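You operate a simulated robot arm through the tools that you are given. There is no shell and no other tool.

You are at the controls of a simulated robot arm. One attempt, no reset.

TASK
Run the red potatoes on the ribbed belt back into the cart tub marked RED.
Fine: brake off to roll the cart, on again before they fall; leave the ribbed belt's dial at OFF.

The check looks at the end state, three seconds after you hand in, the way a careful person would. Anything else that was tipped, shoved, dropped, spilled or broken makes it a failure.

THE ROBOT
A 6-joint arm with a two-finger gripper, fixed in place. Base frame: the origin is on the floor under the middle of its stand, x ahead of it, y to its left, z up. Lengths are in cm, angles in rad, forces in N, time in s.
It reaches about 163.7 cm from its shoulder. Its first joint turns from -2.897 to 2.897 rad. Payload 3.43 kg.
The tool frame sits at the grasp point between the pads (the TCP): z along the fingers, y along the line on which they close. The tips reach 2 cm beyond it. The gripper opens to 19 cm; its body begins 24.8 cm behind the TCP.
Orientation is that of the tool frame in the base frame, as [roll, pitch, yaw] about the fixed x, y, z axes, in that order (R = Rz(yaw) Ry(pitch) Rx(roll)). With the fingers straight down and closing along the base's y, the tool's x points along the base's -x, its y along +y and its z along -z.

THE INTERFACE
- The arm moves only by the tool apply_moves. Its argument "commands" is a list of rows, each a list of 3 entries, a list of its own where there are three numbers: the turn, a rotation vector about the tool's x, y, z in units of 4 degrees (1.0 is 4 degrees), then the shift along the tool's x, y, z in units of 25 mm (1.0 is 25 mm), then the opening, from 0 (shut) to 1 (fully open). In form: [[[rx, ry, rz], [x, y, z], hand], ...]. A call has 1 to 20 rows; each row shifts and turns the commanded pose from where the row before left it, along the tool's axes as they then stand. A call with a number of a shift or a turn outside -1 to 1 is refused whole. Rows are played at 5 a second. More than 5 cm and 0.15 rad between two rows, or a gripper value outside its range, and nothing of the call is played. Where a pose cannot be reached the arm comes as near as it can. A force on the tool above 90 N (or 10 N above the force at the start of the call, whichever is more), or a blocked arm, ends the call early, and 0.2 s more pass. The fingers move at their own pace (about 4.5 cm/s each) and stop on an object; they squeeze with about 23 N. The grip force told is the motor's: it shows also when the fingers shut on nothing. Time passes only in rows, and 0.2 s behind the last, so rows that do not move let the fingers close. It gives the time, the measured TCP pose, the force on the tool (base axes), the opening and the grip force at its end, in the units of the frame above (readings bear some noise), with the torque about the TCP (base axes, N m) and any sound that the robot's microphone picked up, and new pictures: "pictures" is both (left out), scene, wrist or none.
- Cameras (640 x 400 px; columns grow to the right, rows downward): "scene" is fixed at [4.96, 49.95, 154.34]; the picture's right is [-0.15, -0.99, 0.00], its down [-0.51, 0.08, -0.85] and it looks along [0.84, -0.13, -0.52] (base axes); focal length 367 px, centre (320, 200). "wrist" rides on the gripper at [7, -0.8, -28.8] in the tool frame; the picture's right is [0.12, 0.99, 0.00], its down [-0.96, 0.12, -0.25] and it looks along [-0.25, 0.03, 0.97] (tool axes); focal length 261 px, centre (320, 200). There is no depth. A picture from a camera that has moved, and an enlarged one, comes with that camera's place and axes in the base frame and with its lens.
- raise_lower(by): slides the trunk up (or, below 0, down) by that many cm; the arm rides with it, the base frame stays. It gives what a move gives, with no picture.
- inspect(camera, box): a new picture of the part [left, top, right, bottom] of that camera's present view, enlarged. It takes no simulated time.
- job_done(): hands the job in; it is judged then, once.

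Nothing tells you positions but the pictures and the camera data. Unless the task says otherwise, let go and move clear before handing in.

The tools are called after ">>>" as name(argument=value, ...) on one line, values as JSON. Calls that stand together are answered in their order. apply_moves: Moves the arm, as the interface text tells. Its arguments: {"type":"object","properties":{"commands":{"type":"array","items":{"type":"array"}},"pictures":{"type":"string","enum":["both","scene","wrist","none"]}},"required":["commands"]} The other tools are called the same way: raise_lower (by) moves the trunk up or down; inspect (camera, box) takes an enlarged picture of a part of a camera's view; job_done () hands the job in.

At the start:

```text
time_s: 0.0
eef_pos: [76.94, 1.86, 129.6]
tool_rot: [-3.138, 0.001, 3.141]
contact_force: [0.3, -0.6, -0.2]
torque: [-0.03, -0.03, -0.01]
gripper_width: 18.98
grip_force: 0.0
trunk travel left (down, up): [-17.5, 6.5]
```

scene: 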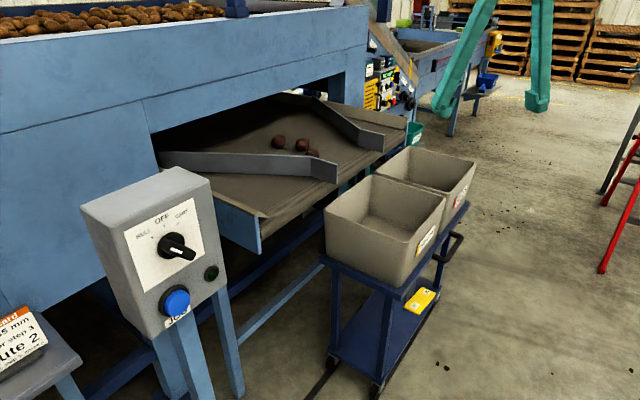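
wrist: 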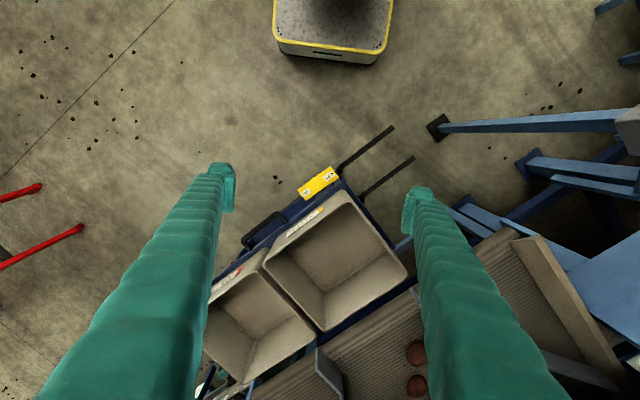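

I see a control box with a rotary dial and a blue button at left, a ribbed belt with a few red potatoes, and a cart with two grey tubs. I'll look closer at all the labels before moving.

>>> inspect(camera="scene", box=[80, 160, 240, 350])

>>> inspect(camera="scene", box=[310, 130, 490, 400])

>>> inspect(camera="scene", box=[150, 80, 420, 260])

>>> inspect(camera="scene", box=[0, 290, 100, 400])

>>> inspect(camera="wrist", box=[200, 120, 420, 400])

>>> inspect(camera="wrist", box=[400, 80, 640, 400])

>>> inspect(camera="scene", box=[340, 0, 520, 130])

```text
2.11 times, centred on (160, 255) of scene
camera zoom: at [4.96, 49.95, 154.34], right [-0.15, -0.99, 0.0], down [-0.51, 0.08, -0.85], along [0.84, -0.13, -0.52], focal length 772 px, centre (657, 84)
```

zoom: 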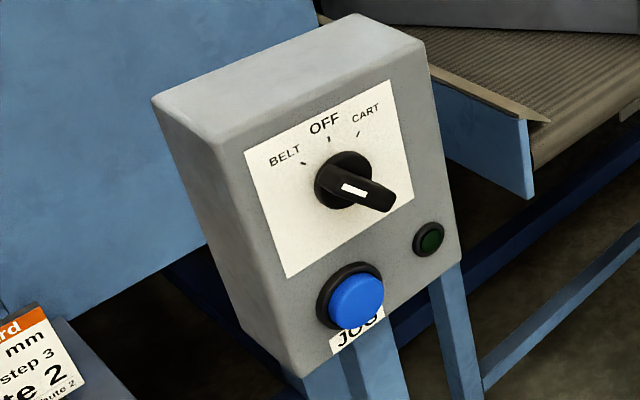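

```text
1.48 times, centred on (400, 265) of scene
camera zoom: at [4.96, 49.95, 154.34], right [-0.15, -0.99, 0.0], down [-0.51, 0.08, -0.85], along [0.84, -0.13, -0.52], focal length 543 px, centre (202, 104)
```

zoom: 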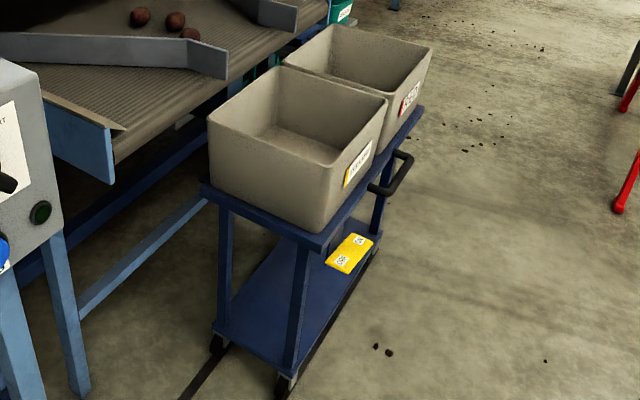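

```text
2.22 times, centred on (285, 170) of scene
camera zoom: at [4.96, 49.95, 154.34], right [-0.15, -0.99, 0.0], down [-0.51, 0.08, -0.85], along [0.84, -0.13, -0.52], focal length 815 px, centre (398, 267)
```

zoom: 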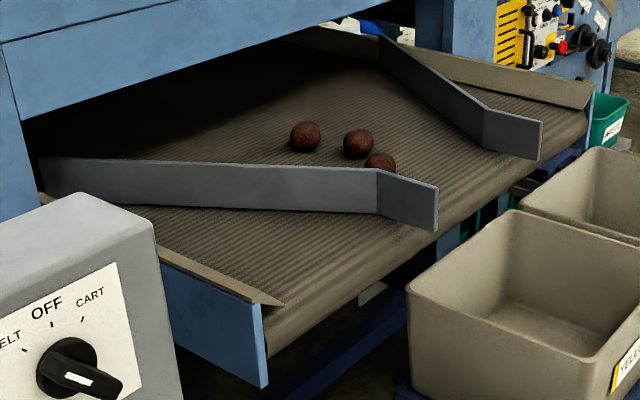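

```text
3.64 times, centred on (50, 345) of scene
camera zoom: at [4.96, 49.95, 154.34], right [-0.15, -0.99, 0.0], down [-0.51, 0.08, -0.85], along [0.84, -0.13, -0.52], focal length 1333 px, centre (1302, -327)
```

zoom: 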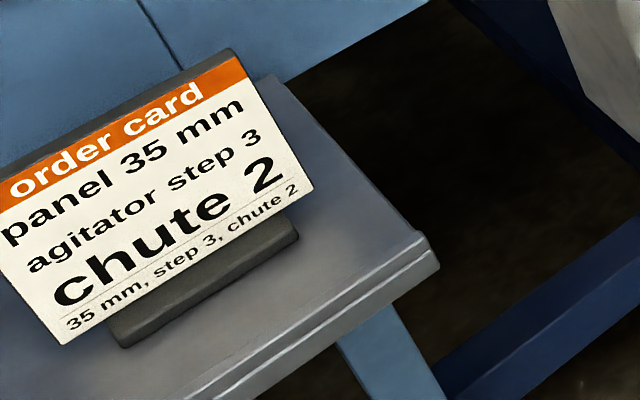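

```text
1.43 times, centred on (310, 260) of wrist
camera zoom: at [69.89, 1.2, 158.22], right [-0.12, 0.99, 0.0], down [0.96, 0.12, 0.25], along [0.25, 0.03, -0.97], focal length 372 px, centre (334, 114)
```

zoom: 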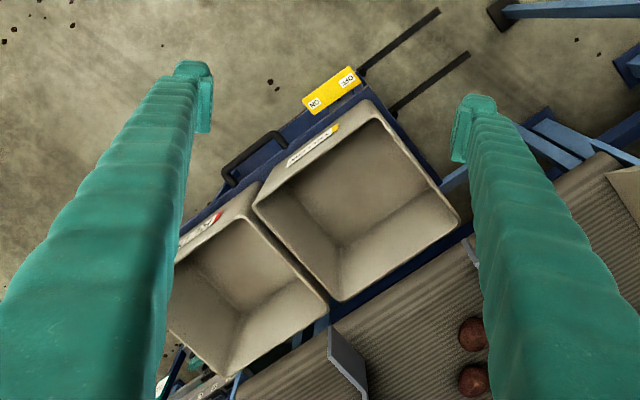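

```text
1.25 times, centred on (520, 240) of wrist
camera zoom: at [69.89, 1.2, 158.22], right [-0.12, 0.99, 0.0], down [0.96, 0.12, 0.25], along [0.25, 0.03, -0.97], focal length 326 px, centre (70, 150)
```

zoom: 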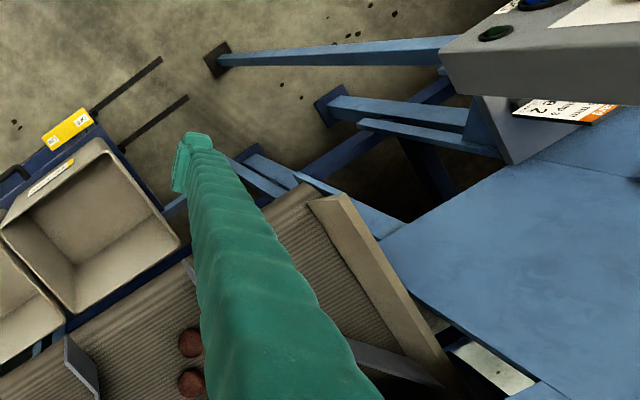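

```text
3.08 times, centred on (430, 65) of scene
camera zoom: at [4.96, 49.95, 154.34], right [-0.15, -0.99, 0.0], down [-0.51, 0.08, -0.85], along [0.84, -0.13, -0.52], focal length 1128 px, centre (-18, 615)
```

zoom: 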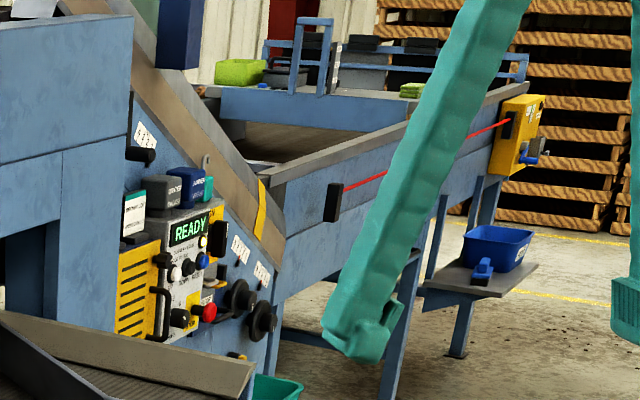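

I need a closer look at the dial's pointer, the yellow brake piece on the cart, the tub labels, and the machine's sides.

>>> inspect(camera="scene", box=[120, 195, 220, 260])

>>> inspect(camera="scene", box=[390, 270, 450, 320])

>>> inspect(camera="wrist", box=[280, 150, 350, 210])

>>> inspect(camera="scene", box=[310, 330, 430, 400])

>>> inspect(camera="scene", box=[400, 150, 480, 270])

>>> inspect(camera="wrist", box=[230, 0, 430, 80])

>>> inspect(camera="scene", box=[360, 50, 440, 150])

>>> inspect(camera="wrist", box=[520, 60, 640, 200])

>>> inspect(camera="scene", box=[140, 270, 220, 340])

```text
6.15 times, centred on (170, 228) of scene
camera zoom: at [4.96, 49.95, 154.34], right [-0.15, -0.99, 0.0], down [-0.51, 0.08, -0.85], along [0.84, -0.13, -0.52], focal length 2256 px, centre (1243, 31)
```

zoom: 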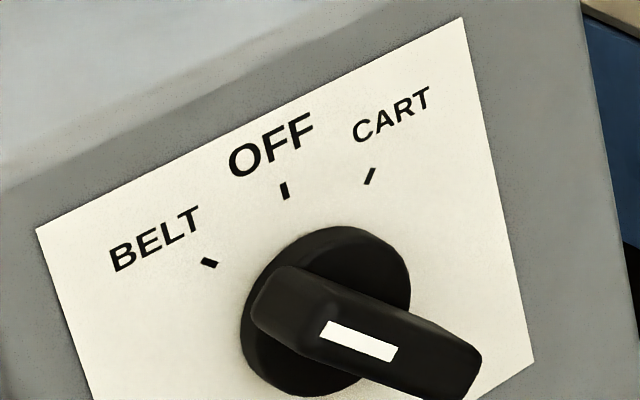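

```text
8.00 times, centred on (420, 295) of scene
camera zoom: at [4.96, 49.95, 154.34], right [-0.15, -0.99, 0.0], down [-0.51, 0.08, -0.85], along [0.84, -0.13, -0.52], focal length 2933 px, centre (-480, -560)
```

zoom: 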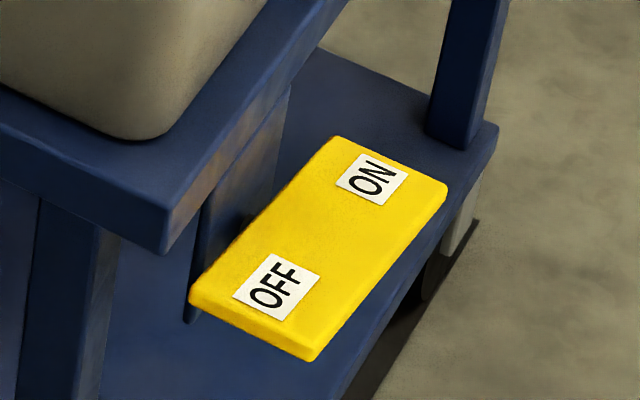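

```text
6.67 times, centred on (315, 180) of wrist
camera zoom: at [69.89, 1.2, 158.22], right [-0.12, 0.99, 0.0], down [0.96, 0.12, 0.25], along [0.25, 0.03, -0.97], focal length 1738 px, centre (353, 333)
```

zoom: 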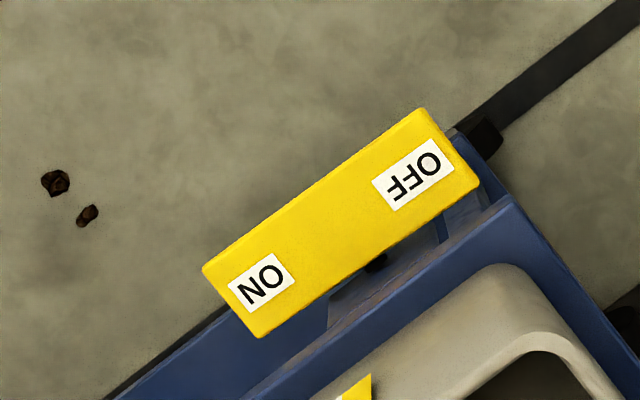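

```text
5.33 times, centred on (370, 365) of scene
camera zoom: at [4.96, 49.95, 154.34], right [-0.15, -0.99, 0.0], down [-0.51, 0.08, -0.85], along [0.84, -0.13, -0.52], focal length 1955 px, centre (53, -680)
```

zoom: 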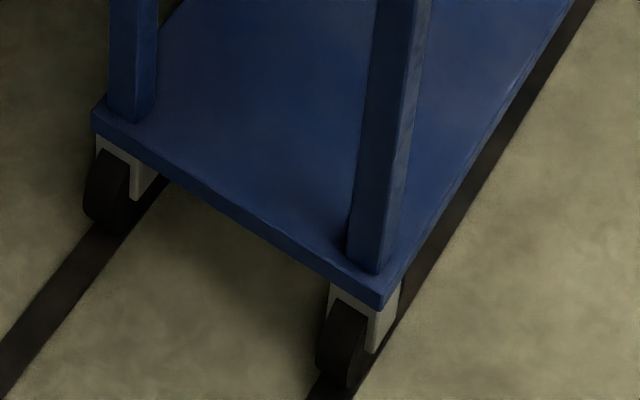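

```text
3.33 times, centred on (440, 210) of scene
camera zoom: at [4.96, 49.95, 154.34], right [-0.15, -0.99, 0.0], down [-0.51, 0.08, -0.85], along [0.84, -0.13, -0.52], focal length 1222 px, centre (-80, 167)
```

zoom: 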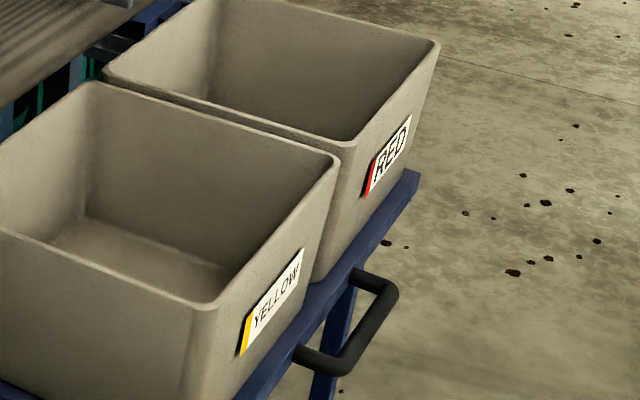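

```text
3.20 times, centred on (330, 40) of wrist
camera zoom: at [69.89, 1.2, 158.22], right [-0.12, 0.99, 0.0], down [0.96, 0.12, 0.25], along [0.25, 0.03, -0.97], focal length 834 px, centre (288, 712)
```

zoom: 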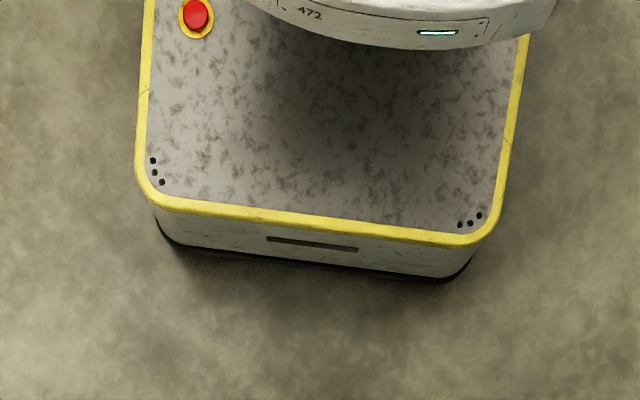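

```text
4.00 times, centred on (400, 100) of scene
camera zoom: at [4.96, 49.95, 154.34], right [-0.15, -0.99, 0.0], down [-0.51, 0.08, -0.85], along [0.84, -0.13, -0.52], focal length 1466 px, centre (0, 600)
```

zoom: 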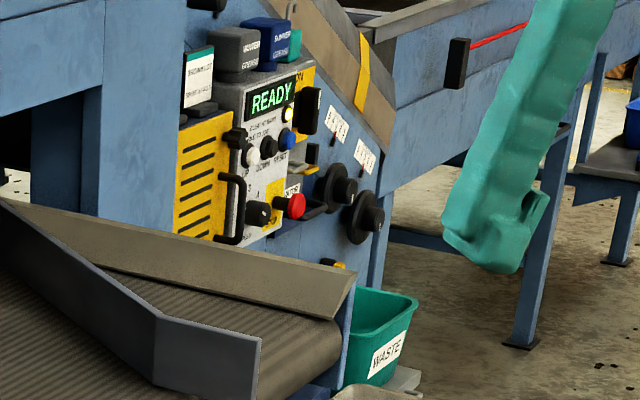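

```text
2.86 times, centred on (580, 130) of wrist
camera zoom: at [69.89, 1.2, 158.22], right [-0.12, 0.99, 0.0], down [0.96, 0.12, 0.25], along [0.25, 0.03, -0.97], focal length 745 px, centre (-423, 400)
```

zoom: 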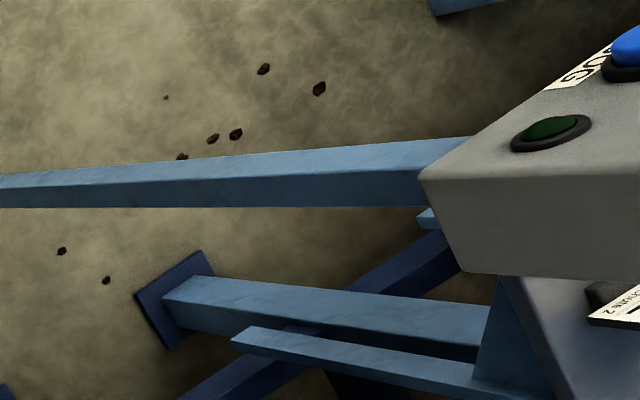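

```text
5.71 times, centred on (180, 305) of scene
camera zoom: at [4.96, 49.95, 154.34], right [-0.15, -0.99, 0.0], down [-0.51, 0.08, -0.85], along [0.84, -0.13, -0.52], focal length 2095 px, centre (1120, -400)
```

zoom: 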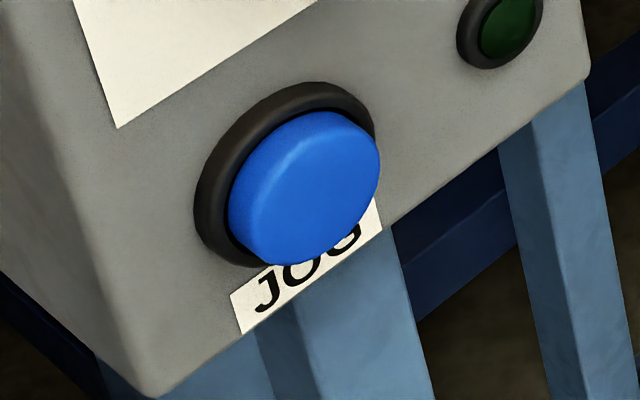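

The dial has BELT / OFF / CART with a hold-type JOG button below it, and the yellow rocker on the cart is its brake, which looks ON. The YELLOW tub sits under the belt outlet, with the RED tub about 34 cm further along the rails at 45° in the base frame. First I'll turn the tool to line up with the cart and shut the fingers.

>>> apply_moves(commands=[[[0, 0, -1], [0, 0, 0], 0], [[0, 0, -1], [0, 0, 0], 0], [[0, 0, -1], [0, 0, 0], 0], [[0, 0, -1], [0, 0, 0], 0], [[0, 0, -1], [0, 0, 0], 0], [[0, 0, -1], [0, 0, 0], 0], [[0, 0, -1], [0, 0, 0], 0], [[0, 0, -1], [0, 0, 0], 0], [[0, 0, -1], [0, 0, 0], 0], [[0, 0, -1], [0, 0, 0], 0], [[0, 0, -1], [0, 0, 0], 0], [[0, 0, -0.25], [0, 0, 0], 0], [[0, 0, 0], [0, 0, 0], 0]])

```text
time_s: 2.8
eef_pos: [76.86, 1.98, 129.55]
tool_rot: [-3.141, 0.0, -2.357]
contact_force: [-0.3, 0.6, 0.1]
torque: [0.02, -0.01, 0.02]
gripper_width: 0.01
grip_force: 23.1
trunk travel left (down, up): [-17.5, 6.5]
camera wrist: at [72.58, -3.58, 158.23], right [-0.79, 0.62, 0.0], down [0.6, 0.76, 0.25], along [0.15, 0.19, -0.97], focal length 261 px, centre (320, 200)
```

scene: 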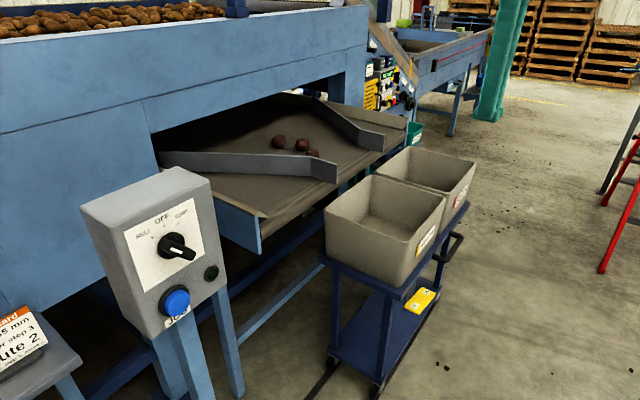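
wrist: 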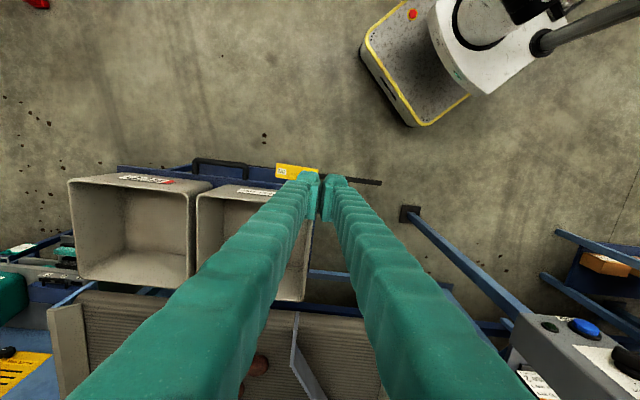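

The tool is now turned to the cart, so I'll zoom in to pin down the cart's direction and the pedal.

>>> inspect(camera="wrist", box=[60, 140, 420, 320])

>>> inspect(camera="wrist", box=[480, 200, 640, 400])

>>> inspect(camera="scene", box=[300, 130, 500, 330])

```text
1.78 times, centred on (240, 230) of wrist
camera zoom: at [72.58, -3.58, 158.23], right [-0.79, 0.62, 0.0], down [0.6, 0.76, 0.25], along [0.15, 0.19, -0.97], focal length 463 px, centre (462, 147)
```

zoom: 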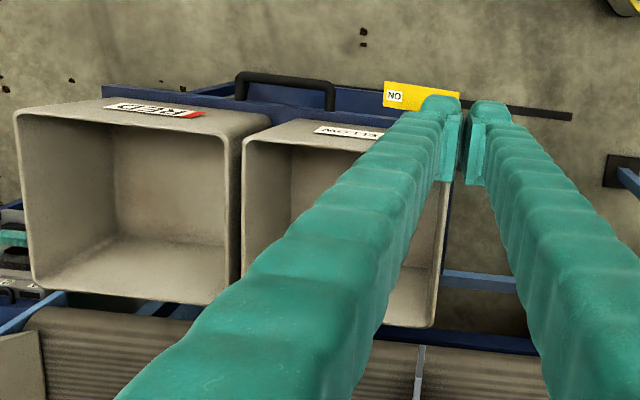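

```text
2.00 times, centred on (560, 300) of wrist
camera zoom: at [72.58, -3.58, 158.23], right [-0.79, 0.62, 0.0], down [0.6, 0.76, 0.25], along [0.15, 0.19, -0.97], focal length 521 px, centre (-160, 0)
```

zoom: 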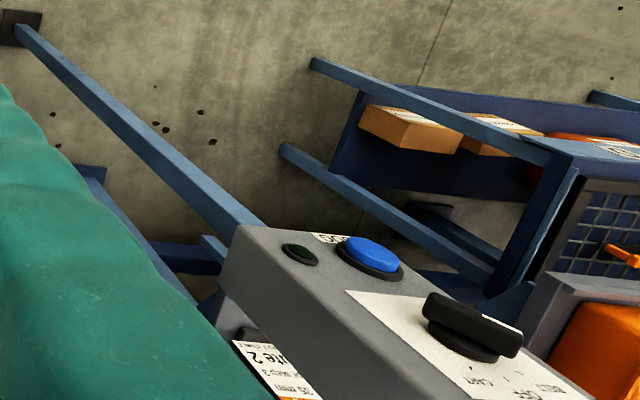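

```text
2.00 times, centred on (400, 230) of scene
camera zoom: at [4.96, 49.95, 154.34], right [-0.15, -0.99, 0.0], down [-0.51, 0.08, -0.85], along [0.84, -0.13, -0.52], focal length 733 px, centre (160, 140)
```

zoom: 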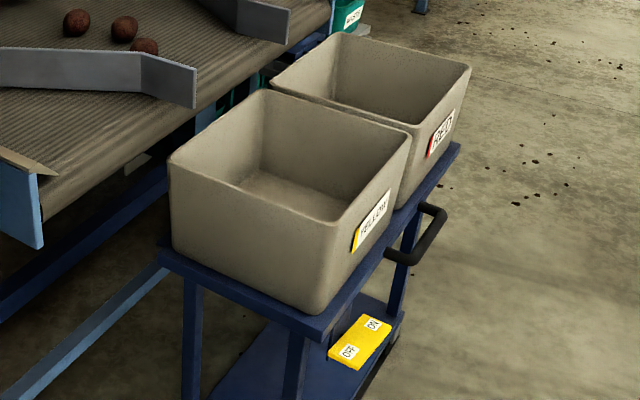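

The brake pedal's OFF end is at about (84.6, 6.5, 62) and its ON end at about (92.5, -1.3, 59.4), so the brake is currently ON. I'll tilt the gripper away from the tubs and come down in stages above the OFF end.

>>> apply_moves(commands=[[[0, -1, 0], [0, 0, 0], 0], [[0, -1, 0], [0, 0, 0], 0], [[0, -1, 0], [0, 0, 0], 0], [[0, -1, 0], [0, 0, 0], 0], [[0, -1, 0], [0, 0, 0], 0], [[0, -0.5, 0], [0, 0, 0], 0], [[0, 0, 0], [0.3, -0.038, 0.971], 0], [[0, 0, 0], [0.3, -0.038, 0.971], 0], [[0, 0, 0], [0.3, -0.038, 0.971], 0], [[0, 0, 0], [0.3, -0.038, 0.971], 0], [[0, 0, 0], [0.3, -0.038, 0.971], 0], [[0, 0, 0], [0.3, -0.038, 0.971], 0], [[0, 0, 0], [0.3, -0.038, 0.971], 0], [[0, 0, 0], [0.3, -0.038, 0.971], 0], [[0, 0, 0], [0.3, -0.038, 0.971], 0], [[0, 0, 0], [0.3, -0.038, 0.971], 0], [[0, 0, 0], [0.3, -0.038, 0.971], 0], [[0, 0, 0], [0.3, -0.038, 0.971], 0], [[0, 0, 0], [0.3, -0.038, 0.971], 0], [[0, 0, 0], [0.3, -0.038, 0.971], 0]])

```text
time_s: 7.0
eef_pos: [79.92, 3.07, 93.97]
tool_rot: [-3.138, 0.383, -2.354]
contact_force: [0.0, -0.2, 0.6]
torque: [-0.01, -0.03, 0.02]
gripper_width: 0.0
grip_force: 22.7
trunk travel left (down, up): [-17.5, 6.5]
camera wrist: at [68.33, -9.67, 118.09], right [-0.78, 0.62, -0.05], down [0.48, 0.65, 0.59], along [0.4, 0.44, -0.81], focal length 261 px, centre (320, 200)
```

scene: 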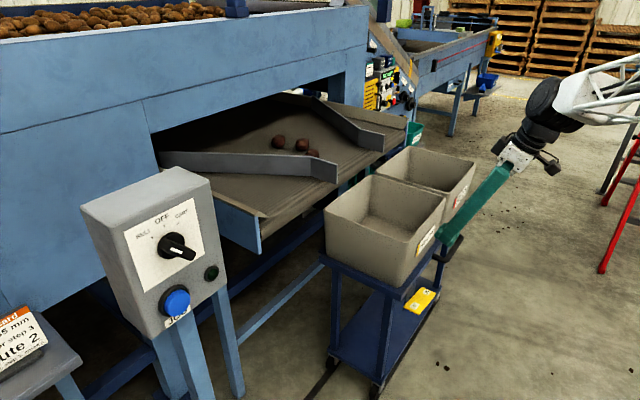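
wrist: 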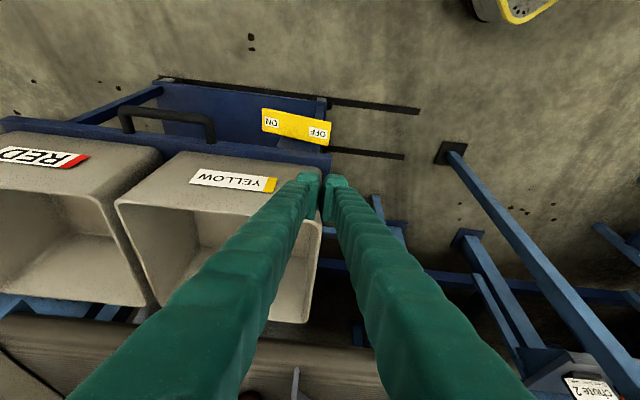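

The pedal is now clear in the wrist view, so I'll zoom in on it.

>>> inspect(camera="wrist", box=[250, 90, 350, 160])

>>> inspect(camera="wrist", box=[90, 60, 250, 170])

```text
5.71 times, centred on (300, 125) of wrist
camera zoom: at [68.33, -9.67, 118.09], right [-0.78, 0.62, -0.05], down [0.48, 0.65, 0.59], along [0.4, 0.44, -0.81], focal length 1489 px, centre (434, 629)
```

zoom: 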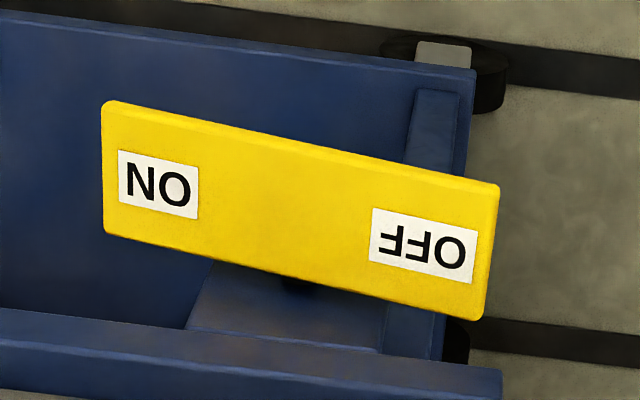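

```text
3.64 times, centred on (170, 115) of wrist
camera zoom: at [68.33, -9.67, 118.09], right [-0.78, 0.62, -0.05], down [0.48, 0.65, 0.59], along [0.4, 0.44, -0.81], focal length 948 px, centre (866, 509)
```

zoom: 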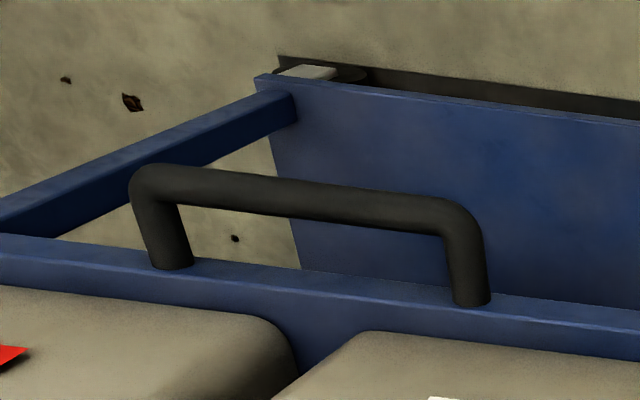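

>>> apply_moves(commands=[[[0, 0, 0], [0.273, -0.024, 0.958], 0], [[0, 0, 0], [0.273, -0.024, 0.958], 0], [[0, 0, 0], [0.273, -0.024, 0.958], 0], [[0, 0, 0], [0.273, -0.024, 0.958], 0], [[0, 0, 0], [0.273, -0.024, 0.958], 0], [[0, 0, 0], [0.273, -0.024, 0.958], 0], [[0, 0, 0], [0.273, -0.024, 0.958], 0], [[0, 0, 0], [0.273, -0.024, 0.958], 0], [[0, 0, 0], [0.273, -0.024, 0.958], 0], [[0, 0, 0], [0.273, -0.024, 0.958], 0], [[0, 0, 0], [0, 0, 0], 0]])

```text
time_s: 9.4
eef_pos: [82.07, 4.48, 69.37]
tool_rot: [-3.139, 0.381, -2.356]
contact_force: [-0.4, 0.4, 0.4]
torque: [0.0, 0.01, 0.02]
gripper_width: 0.0
grip_force: 22.6
trunk travel left (down, up): [-17.5, 6.5]
camera wrist: at [70.42, -8.33, 93.42], right [-0.78, 0.62, -0.05], down [0.48, 0.65, 0.59], along [0.4, 0.44, -0.81], focal length 261 px, centre (320, 200)
```

scene: 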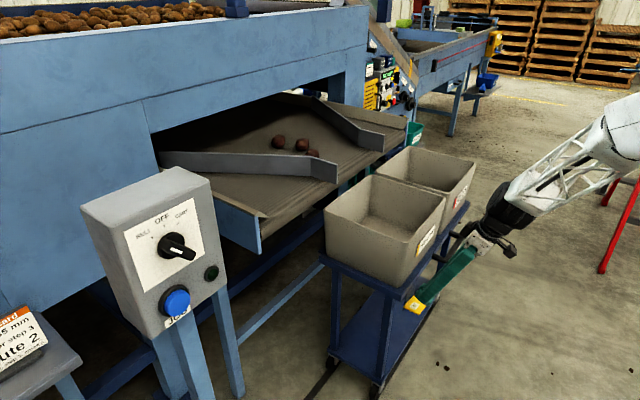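
wrist: 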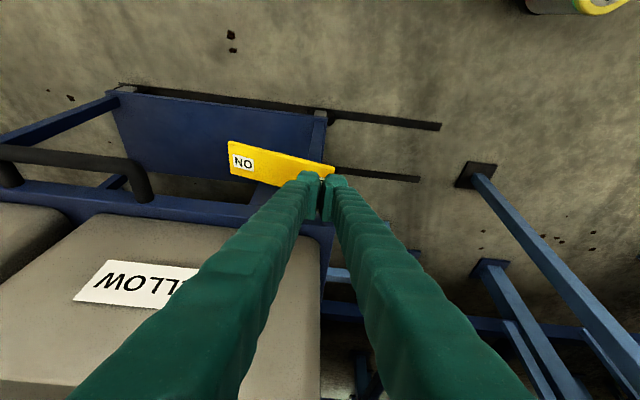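

>>> inspect(camera="wrist", box=[220, 120, 380, 230])

>>> inspect(camera="scene", box=[370, 220, 530, 340])

```text
3.64 times, centred on (300, 175) of wrist
camera zoom: at [70.42, -8.33, 93.42], right [-0.78, 0.62, -0.05], down [0.48, 0.65, 0.59], along [0.4, 0.44, -0.81], focal length 948 px, centre (393, 291)
```

zoom: 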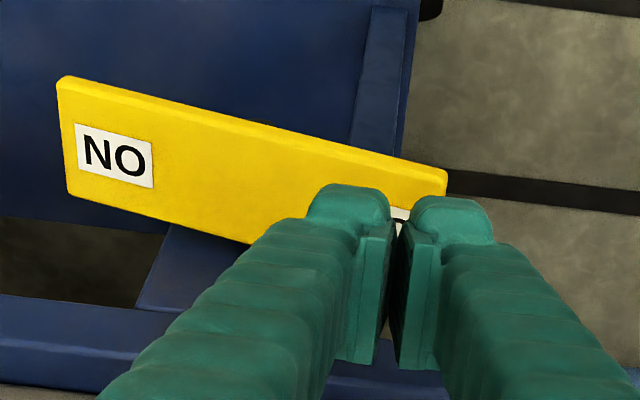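

```text
3.33 times, centred on (450, 280) of scene
camera zoom: at [4.96, 49.95, 154.34], right [-0.15, -0.99, 0.0], down [-0.51, 0.08, -0.85], along [0.84, -0.13, -0.52], focal length 1222 px, centre (-113, -67)
```

zoom: 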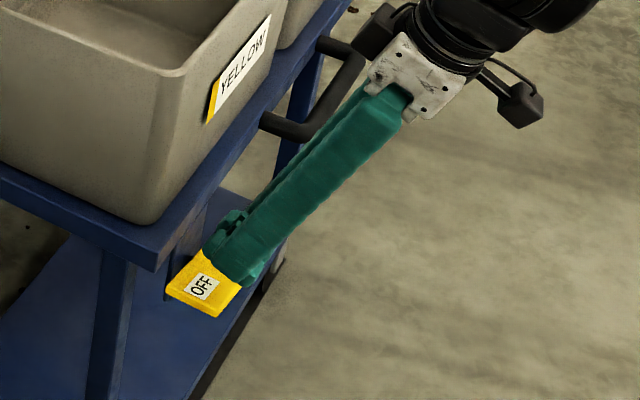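

Fingertips are hovering just above the OFF end. I'll shift slightly inward and come down onto it.

>>> apply_moves(commands=[[[0, 0, 0], [0, -0.3, 0], 0], [[0, 0, 0], [0, 0, 0.4], 0], [[0, 0, 0], [0, 0, 0.4], 0], [[0, 0, 0], [0, 0, 0.4], 0], [[0, 0, 0], [0, 0, 0.4], 0], [[0, 0, 0], [0, 0, 0.4], 0], [[0, 0, 0], [0, 0, 0.2], 0]])

```text
time_s: 11.0
eef_pos: [84.23, 5.24, 64.24]
tool_rot: [-3.141, 0.382, -2.356]
contact_force: [0.0, 0.1, -0.9]
torque: [0.02, -0.02, -0.02]
gripper_width: 0.0
grip_force: 23.0
trunk travel left (down, up): [-17.5, 6.5]
camera wrist: at [72.58, -7.46, 88.29], right [-0.78, 0.62, -0.05], down [0.48, 0.65, 0.59], along [0.4, 0.44, -0.81], focal length 261 px, centre (320, 200)
```

scene: 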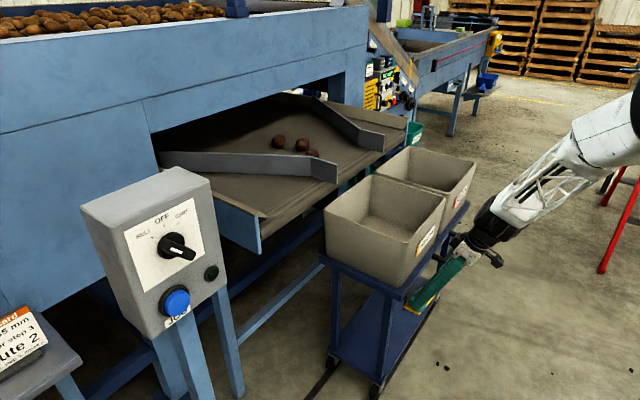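
wrist: 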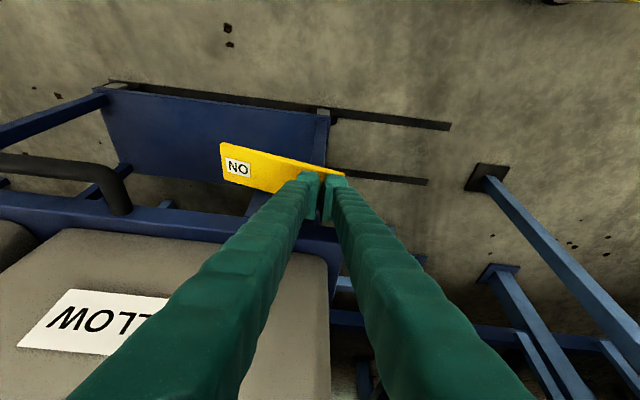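

>>> apply_moves(commands=[[[0, 0, 0], [0, 0, 0.2], 0], [[0, 0, 0], [0, 0, 0.2], 0], [[0, 0, 0], [0, 0, 0.2], 0], [[0, 0, 0], [0, 0, 0.2], 0]])

```text
time_s: 12.0
eef_pos: [84.63, 5.77, 62.27]
tool_rot: [-3.141, 0.384, -2.355]
contact_force: [-0.2, 0.8, 0.3]
torque: [0.02, 0.03, 0.02]
gripper_width: 0.0
grip_force: 22.7
trunk travel left (down, up): [-17.5, 6.5]
camera wrist: at [73.06, -6.93, 86.39], right [-0.78, 0.62, -0.05], down [0.48, 0.65, 0.59], along [0.4, 0.44, -0.81], focal length 261 px, centre (320, 200)
```

scene: 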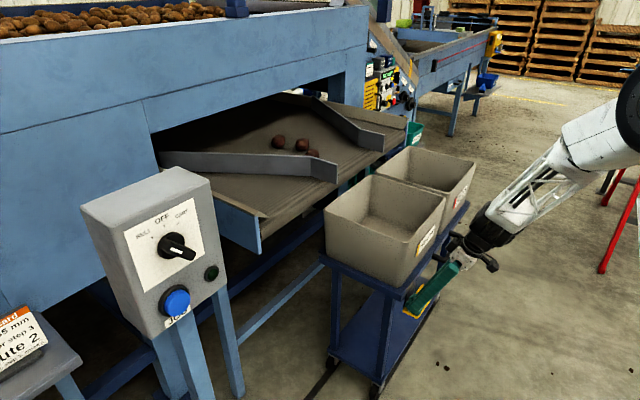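
wrist: 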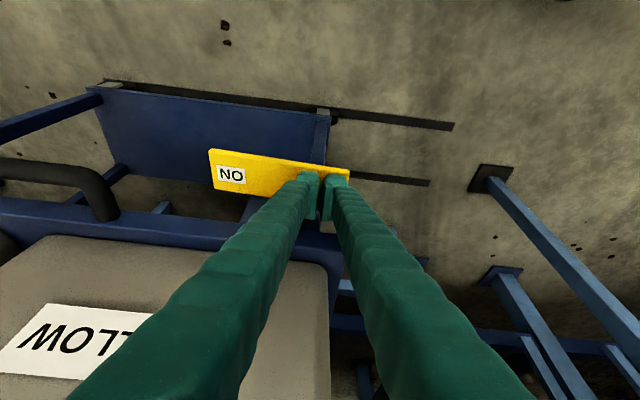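

>>> inspect(camera="wrist", box=[190, 120, 390, 240])

>>> inspect(camera="scene", box=[380, 240, 500, 330])

```text
3.20 times, centred on (290, 180) of wrist
camera zoom: at [73.06, -6.93, 86.39], right [-0.78, 0.62, -0.05], down [0.48, 0.65, 0.59], along [0.4, 0.44, -0.81], focal length 834 px, centre (416, 264)
```

zoom: 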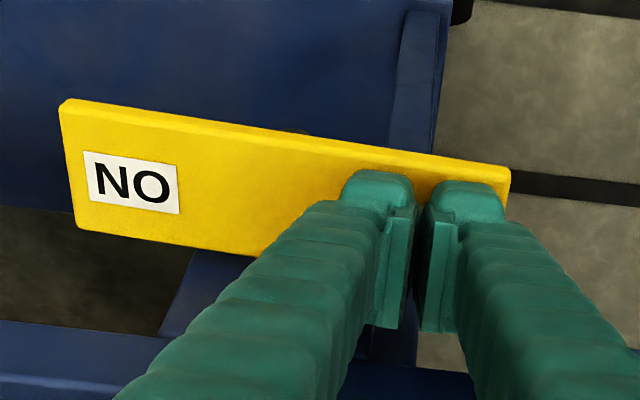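

```text
4.44 times, centred on (440, 285) of scene
camera zoom: at [4.96, 49.95, 154.34], right [-0.15, -0.99, 0.0], down [-0.51, 0.08, -0.85], along [0.84, -0.13, -0.52], focal length 1629 px, centre (-213, -178)
```

zoom: 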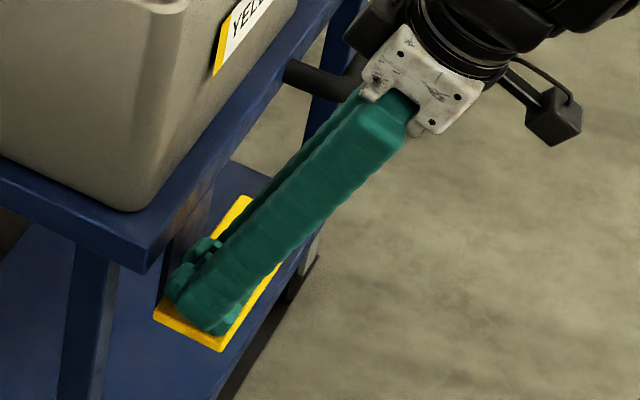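

>>> apply_moves(commands=[[[0, 0, 0], [0, 0, 0.2], 0], [[0, 0, 0], [0, 0, 0.2], 0], [[0, 0, 0], [0, 0, 0.1], 0]])

>>> inspect(camera="wrist", box=[190, 120, 390, 240])

```text
time_s: 12.8
eef_pos: [85.18, 6.18, 61.08]
tool_rot: [-3.139, 0.383, -2.355]
contact_force: [0.6, 0.3, -0.3]
torque: [0.0, -0.04, 0.0]
gripper_width: 0.01
grip_force: 22.7
trunk travel left (down, up): [-17.5, 6.5]
camera wrist: at [73.46, -6.53, 85.19], right [-0.78, 0.62, -0.05], down [0.48, 0.65, 0.59], along [0.4, 0.44, -0.81], focal length 261 px, centre (320, 200)
```

scene: 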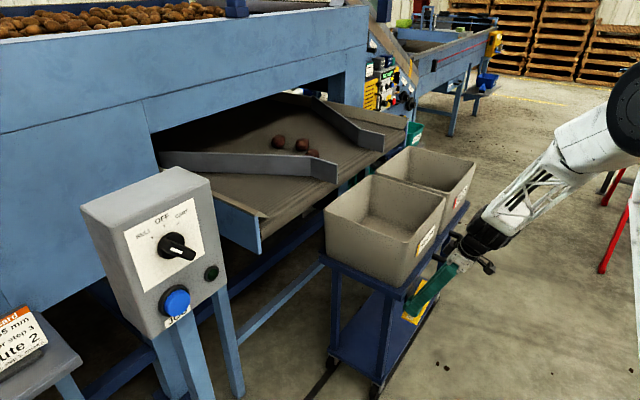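
wrist: 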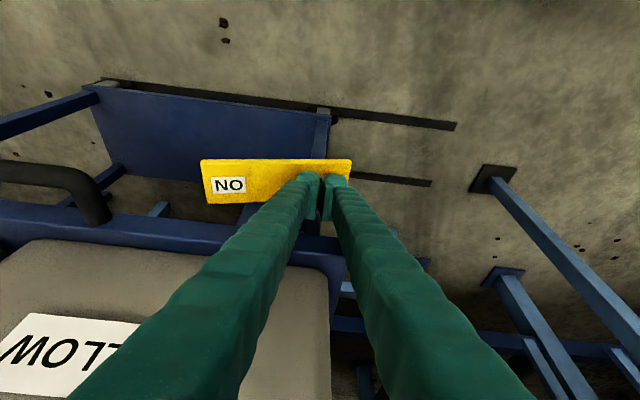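

```text
3.20 times, centred on (290, 180) of wrist
camera zoom: at [73.46, -6.53, 85.19], right [-0.78, 0.62, -0.05], down [0.48, 0.65, 0.59], along [0.4, 0.44, -0.81], focal length 834 px, centre (416, 264)
```

zoom: 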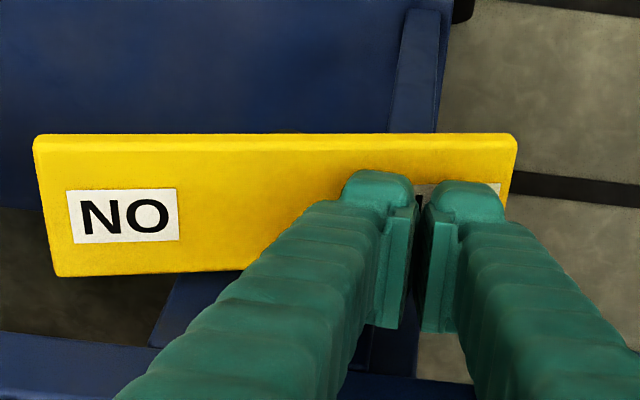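

The rocker flipped: the OFF end is down and ON is up, so the brake is off. Next I'll back off and move over the near leg of the cart's black U-handle at about (100.4, -9.6, 67), opening the fingers partway.

>>> apply_moves(commands=[[[0, 0, 0], [0, 0, -0.4], 0], [[0, 0, 0], [0, 0, -1], 0], [[0, 0, 0], [0, 0, -1], 0], [[0, 0, 0], [0, 0, -1], 0], [[0, 0, 0], [0, 0, -1], 0], [[0, 0, 0], [0, 0, -1], 0], [[0, 0, 0], [0, 0, -1], 0], [[0, 0, 0], [-0.08, -0.974, -0.072], 0.45], [[0, 0, 0], [-0.08, -0.974, -0.072], 0.45], [[0, 0, 0], [-0.08, -0.974, -0.072], 0.45], [[0, 0, 0], [-0.08, -0.974, -0.072], 0.45], [[0, 0, 0], [-0.08, -0.974, -0.072], 0.45], [[0, 0, 0], [-0.08, -0.974, -0.072], 0.45], [[0, 0, 0], [-0.08, -0.974, -0.072], 0.45], [[0, 0, 0], [-0.08, -0.974, -0.072], 0.45], [[0, 0, 0], [-0.08, -0.974, -0.072], 0.45], [[0, 0, 0], [0, 0, 0], 0.45]])

```text
time_s: 16.4
eef_pos: [97.0, -12.62, 78.4]
tool_rot: [-3.138, 0.382, -2.355]
contact_force: [-1.0, 0.2, 0.8]
torque: [-0.01, 0.02, 0.0]
gripper_width: 8.53
grip_force: 0.0
trunk travel left (down, up): [-17.5, 6.5]
camera wrist: at [85.34, -25.32, 102.37], right [-0.78, 0.62, -0.05], down [0.48, 0.65, 0.59], along [0.4, 0.44, -0.81], focal length 261 px, centre (320, 200)
```

scene: 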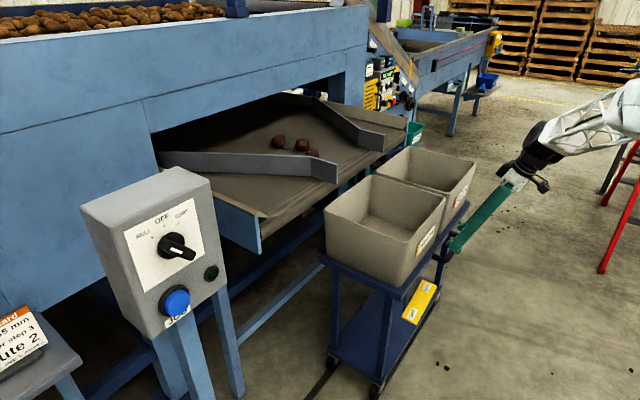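
wrist: 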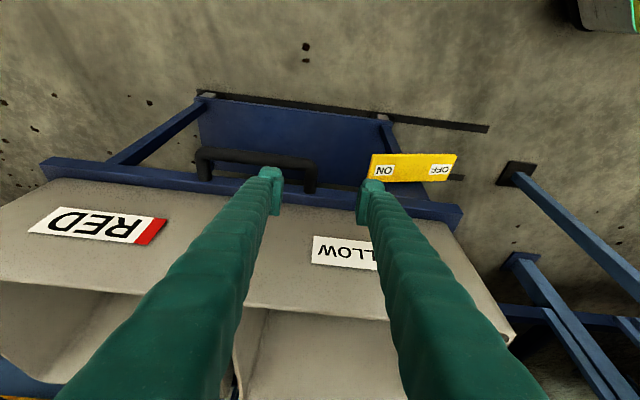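

>>> inspect(camera="wrist", box=[180, 120, 400, 240])

>>> inspect(camera="scene", box=[390, 170, 550, 340])

```text
2.91 times, centred on (290, 180) of wrist
camera zoom: at [85.34, -25.32, 102.37], right [-0.78, 0.62, -0.05], down [0.48, 0.65, 0.59], along [0.4, 0.44, -0.81], focal length 758 px, centre (407, 258)
```

zoom: 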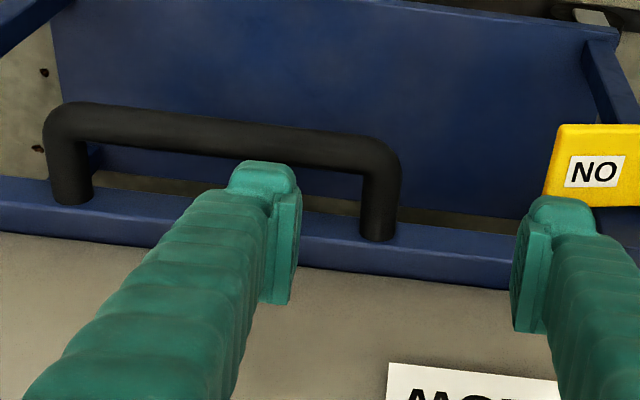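

```text
2.35 times, centred on (470, 255) of scene
camera zoom: at [4.96, 49.95, 154.34], right [-0.15, -0.99, 0.0], down [-0.51, 0.08, -0.85], along [0.84, -0.13, -0.52], focal length 862 px, centre (-33, 71)
```

zoom: 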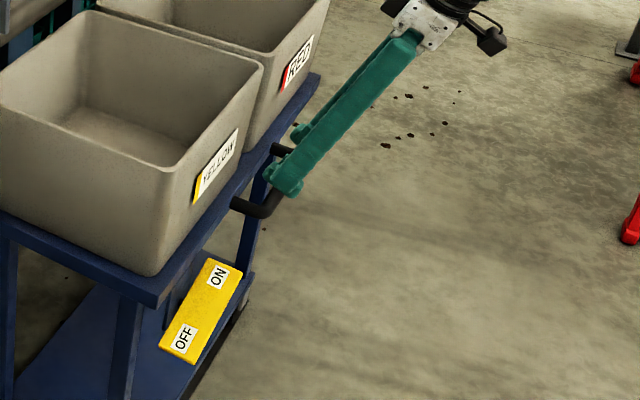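

The U-handle's gap looks too narrow for these roughly 5 cm wide fingers. Instead I'll push the cart along its rails with shut fingers against the outside of the handle's far leg (e≈95.8), so I'm moving to the far side of the handle above it.

>>> apply_moves(commands=[[[0, 0, 0], [0.06, -0.964, 0.027], 0], [[0, 0, 0], [0.06, -0.964, 0.027], 0], [[0, 0, 0], [0.06, -0.964, 0.027], 0], [[0, 0, 0], [0.06, -0.964, 0.027], 0], [[0, 0, 0], [0.06, -0.964, 0.027], 0], [[0, 0, 0], [0.06, -0.964, 0.027], 0], [[0, 0, 0], [0.06, -0.964, 0.027], 0], [[0, 0, 0], [0.06, -0.964, 0.027], 0], [[0, 0, 0], [0.06, -0.964, 0.027], 0], [[0, 0, 0], [0.06, -0.964, 0.027], 0], [[0, 0, 0], [0.06, -0.964, 0.027], 0], [[0, 0, 0], [0, 0, 0], 0]])

>>> inspect(camera="wrist", box=[240, 110, 440, 235])

```text
time_s: 19.0
eef_pos: [114.94, -32.37, 76.88]
tool_rot: [-3.141, 0.383, -2.356]
contact_force: [0.0, -1.0, 0.1]
torque: [0.0, 0.02, 0.03]
gripper_width: 0.0
grip_force: 23.2
trunk travel left (down, up): [-17.5, 6.5]
camera wrist: at [103.38, -45.1, 100.97], right [-0.78, 0.62, -0.05], down [0.48, 0.65, 0.59], along [0.4, 0.44, -0.81], focal length 261 px, centre (320, 200)
```

scene: 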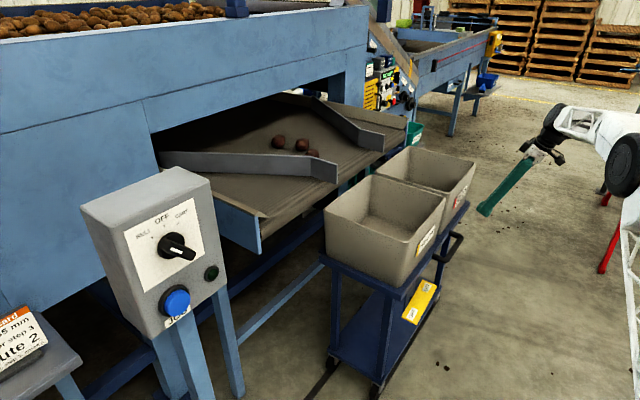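
wrist: 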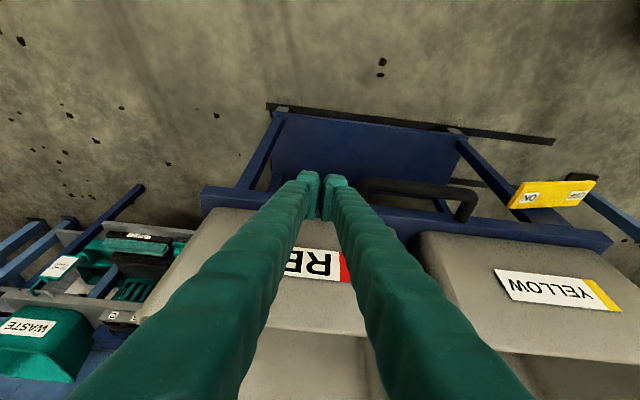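

```text
3.20 times, centred on (340, 172) of wrist
camera zoom: at [103.38, -45.1, 100.97], right [-0.78, 0.62, -0.05], down [0.48, 0.65, 0.59], along [0.4, 0.44, -0.81], focal length 834 px, centre (256, 288)
```

zoom: 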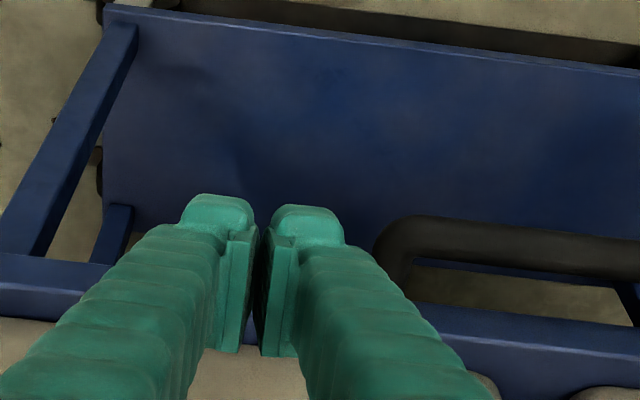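

>>> apply_moves(commands=[[[0, 0, 0], [0, 0, 0.8], 0], [[0, 0, 0], [0, 0, 0.8], 0], [[0, 0, 0], [0, 0, 0.8], 0], [[0, 0, 0], [0, 0, 0.8], 0], [[0, 0, 0], [0, 0, 0.8], 0], [[0, 0, 0], [0, 0, 0.7], 0], [[0, 0, 0], [0, 0, 0], 0]])

>>> inspect(camera="wrist", box=[240, 110, 440, 235])

>>> inspect(camera="scene", box=[400, 130, 560, 290])

```text
time_s: 20.6
eef_pos: [118.06, -29.13, 66.03]
tool_rot: [-3.14, 0.382, -2.356]
contact_force: [-1.0, 0.3, 0.1]
torque: [-0.01, 0.0, 0.02]
gripper_width: 0.0
grip_force: 22.7
trunk travel left (down, up): [-17.5, 6.5]
camera wrist: at [106.45, -41.92, 90.12], right [-0.78, 0.62, -0.05], down [0.48, 0.65, 0.59], along [0.4, 0.44, -0.81], focal length 261 px, centre (320, 200)
```

scene: 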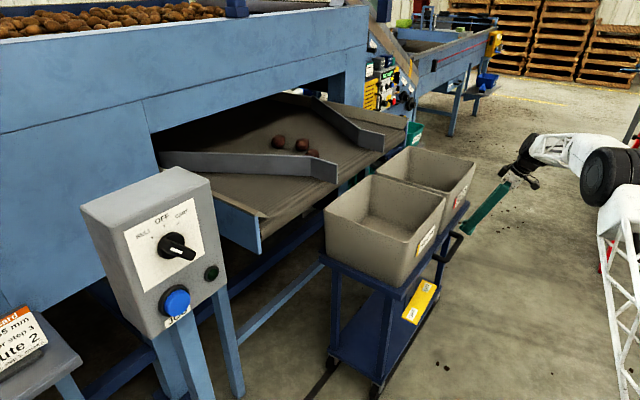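
wrist: 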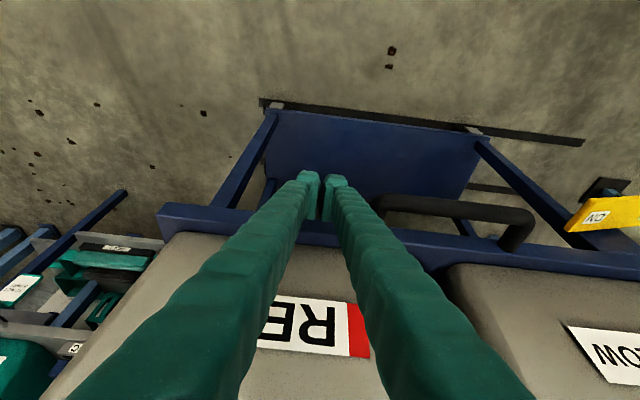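

```text
3.20 times, centred on (340, 172) of wrist
camera zoom: at [106.45, -41.92, 90.12], right [-0.78, 0.62, -0.05], down [0.48, 0.65, 0.59], along [0.4, 0.44, -0.81], focal length 834 px, centre (256, 288)
```

zoom: 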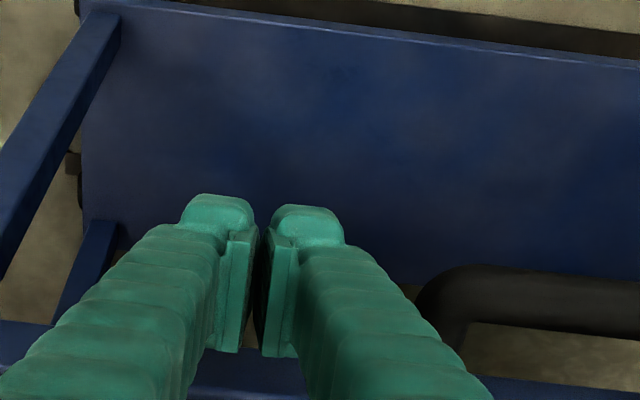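

```text
2.50 times, centred on (480, 210) of scene
camera zoom: at [4.96, 49.95, 154.34], right [-0.15, -0.99, 0.0], down [-0.51, 0.08, -0.85], along [0.84, -0.13, -0.52], focal length 916 px, centre (-80, 175)
```

zoom: 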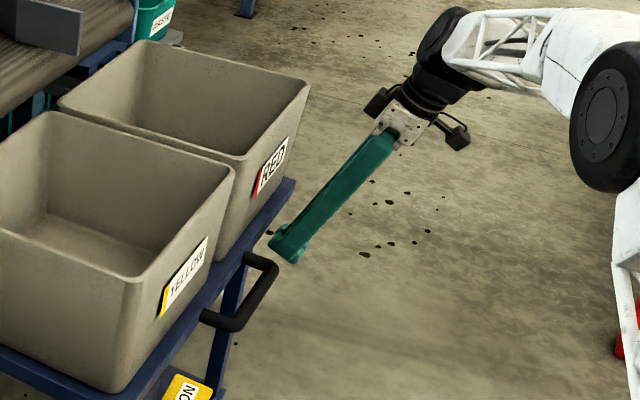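

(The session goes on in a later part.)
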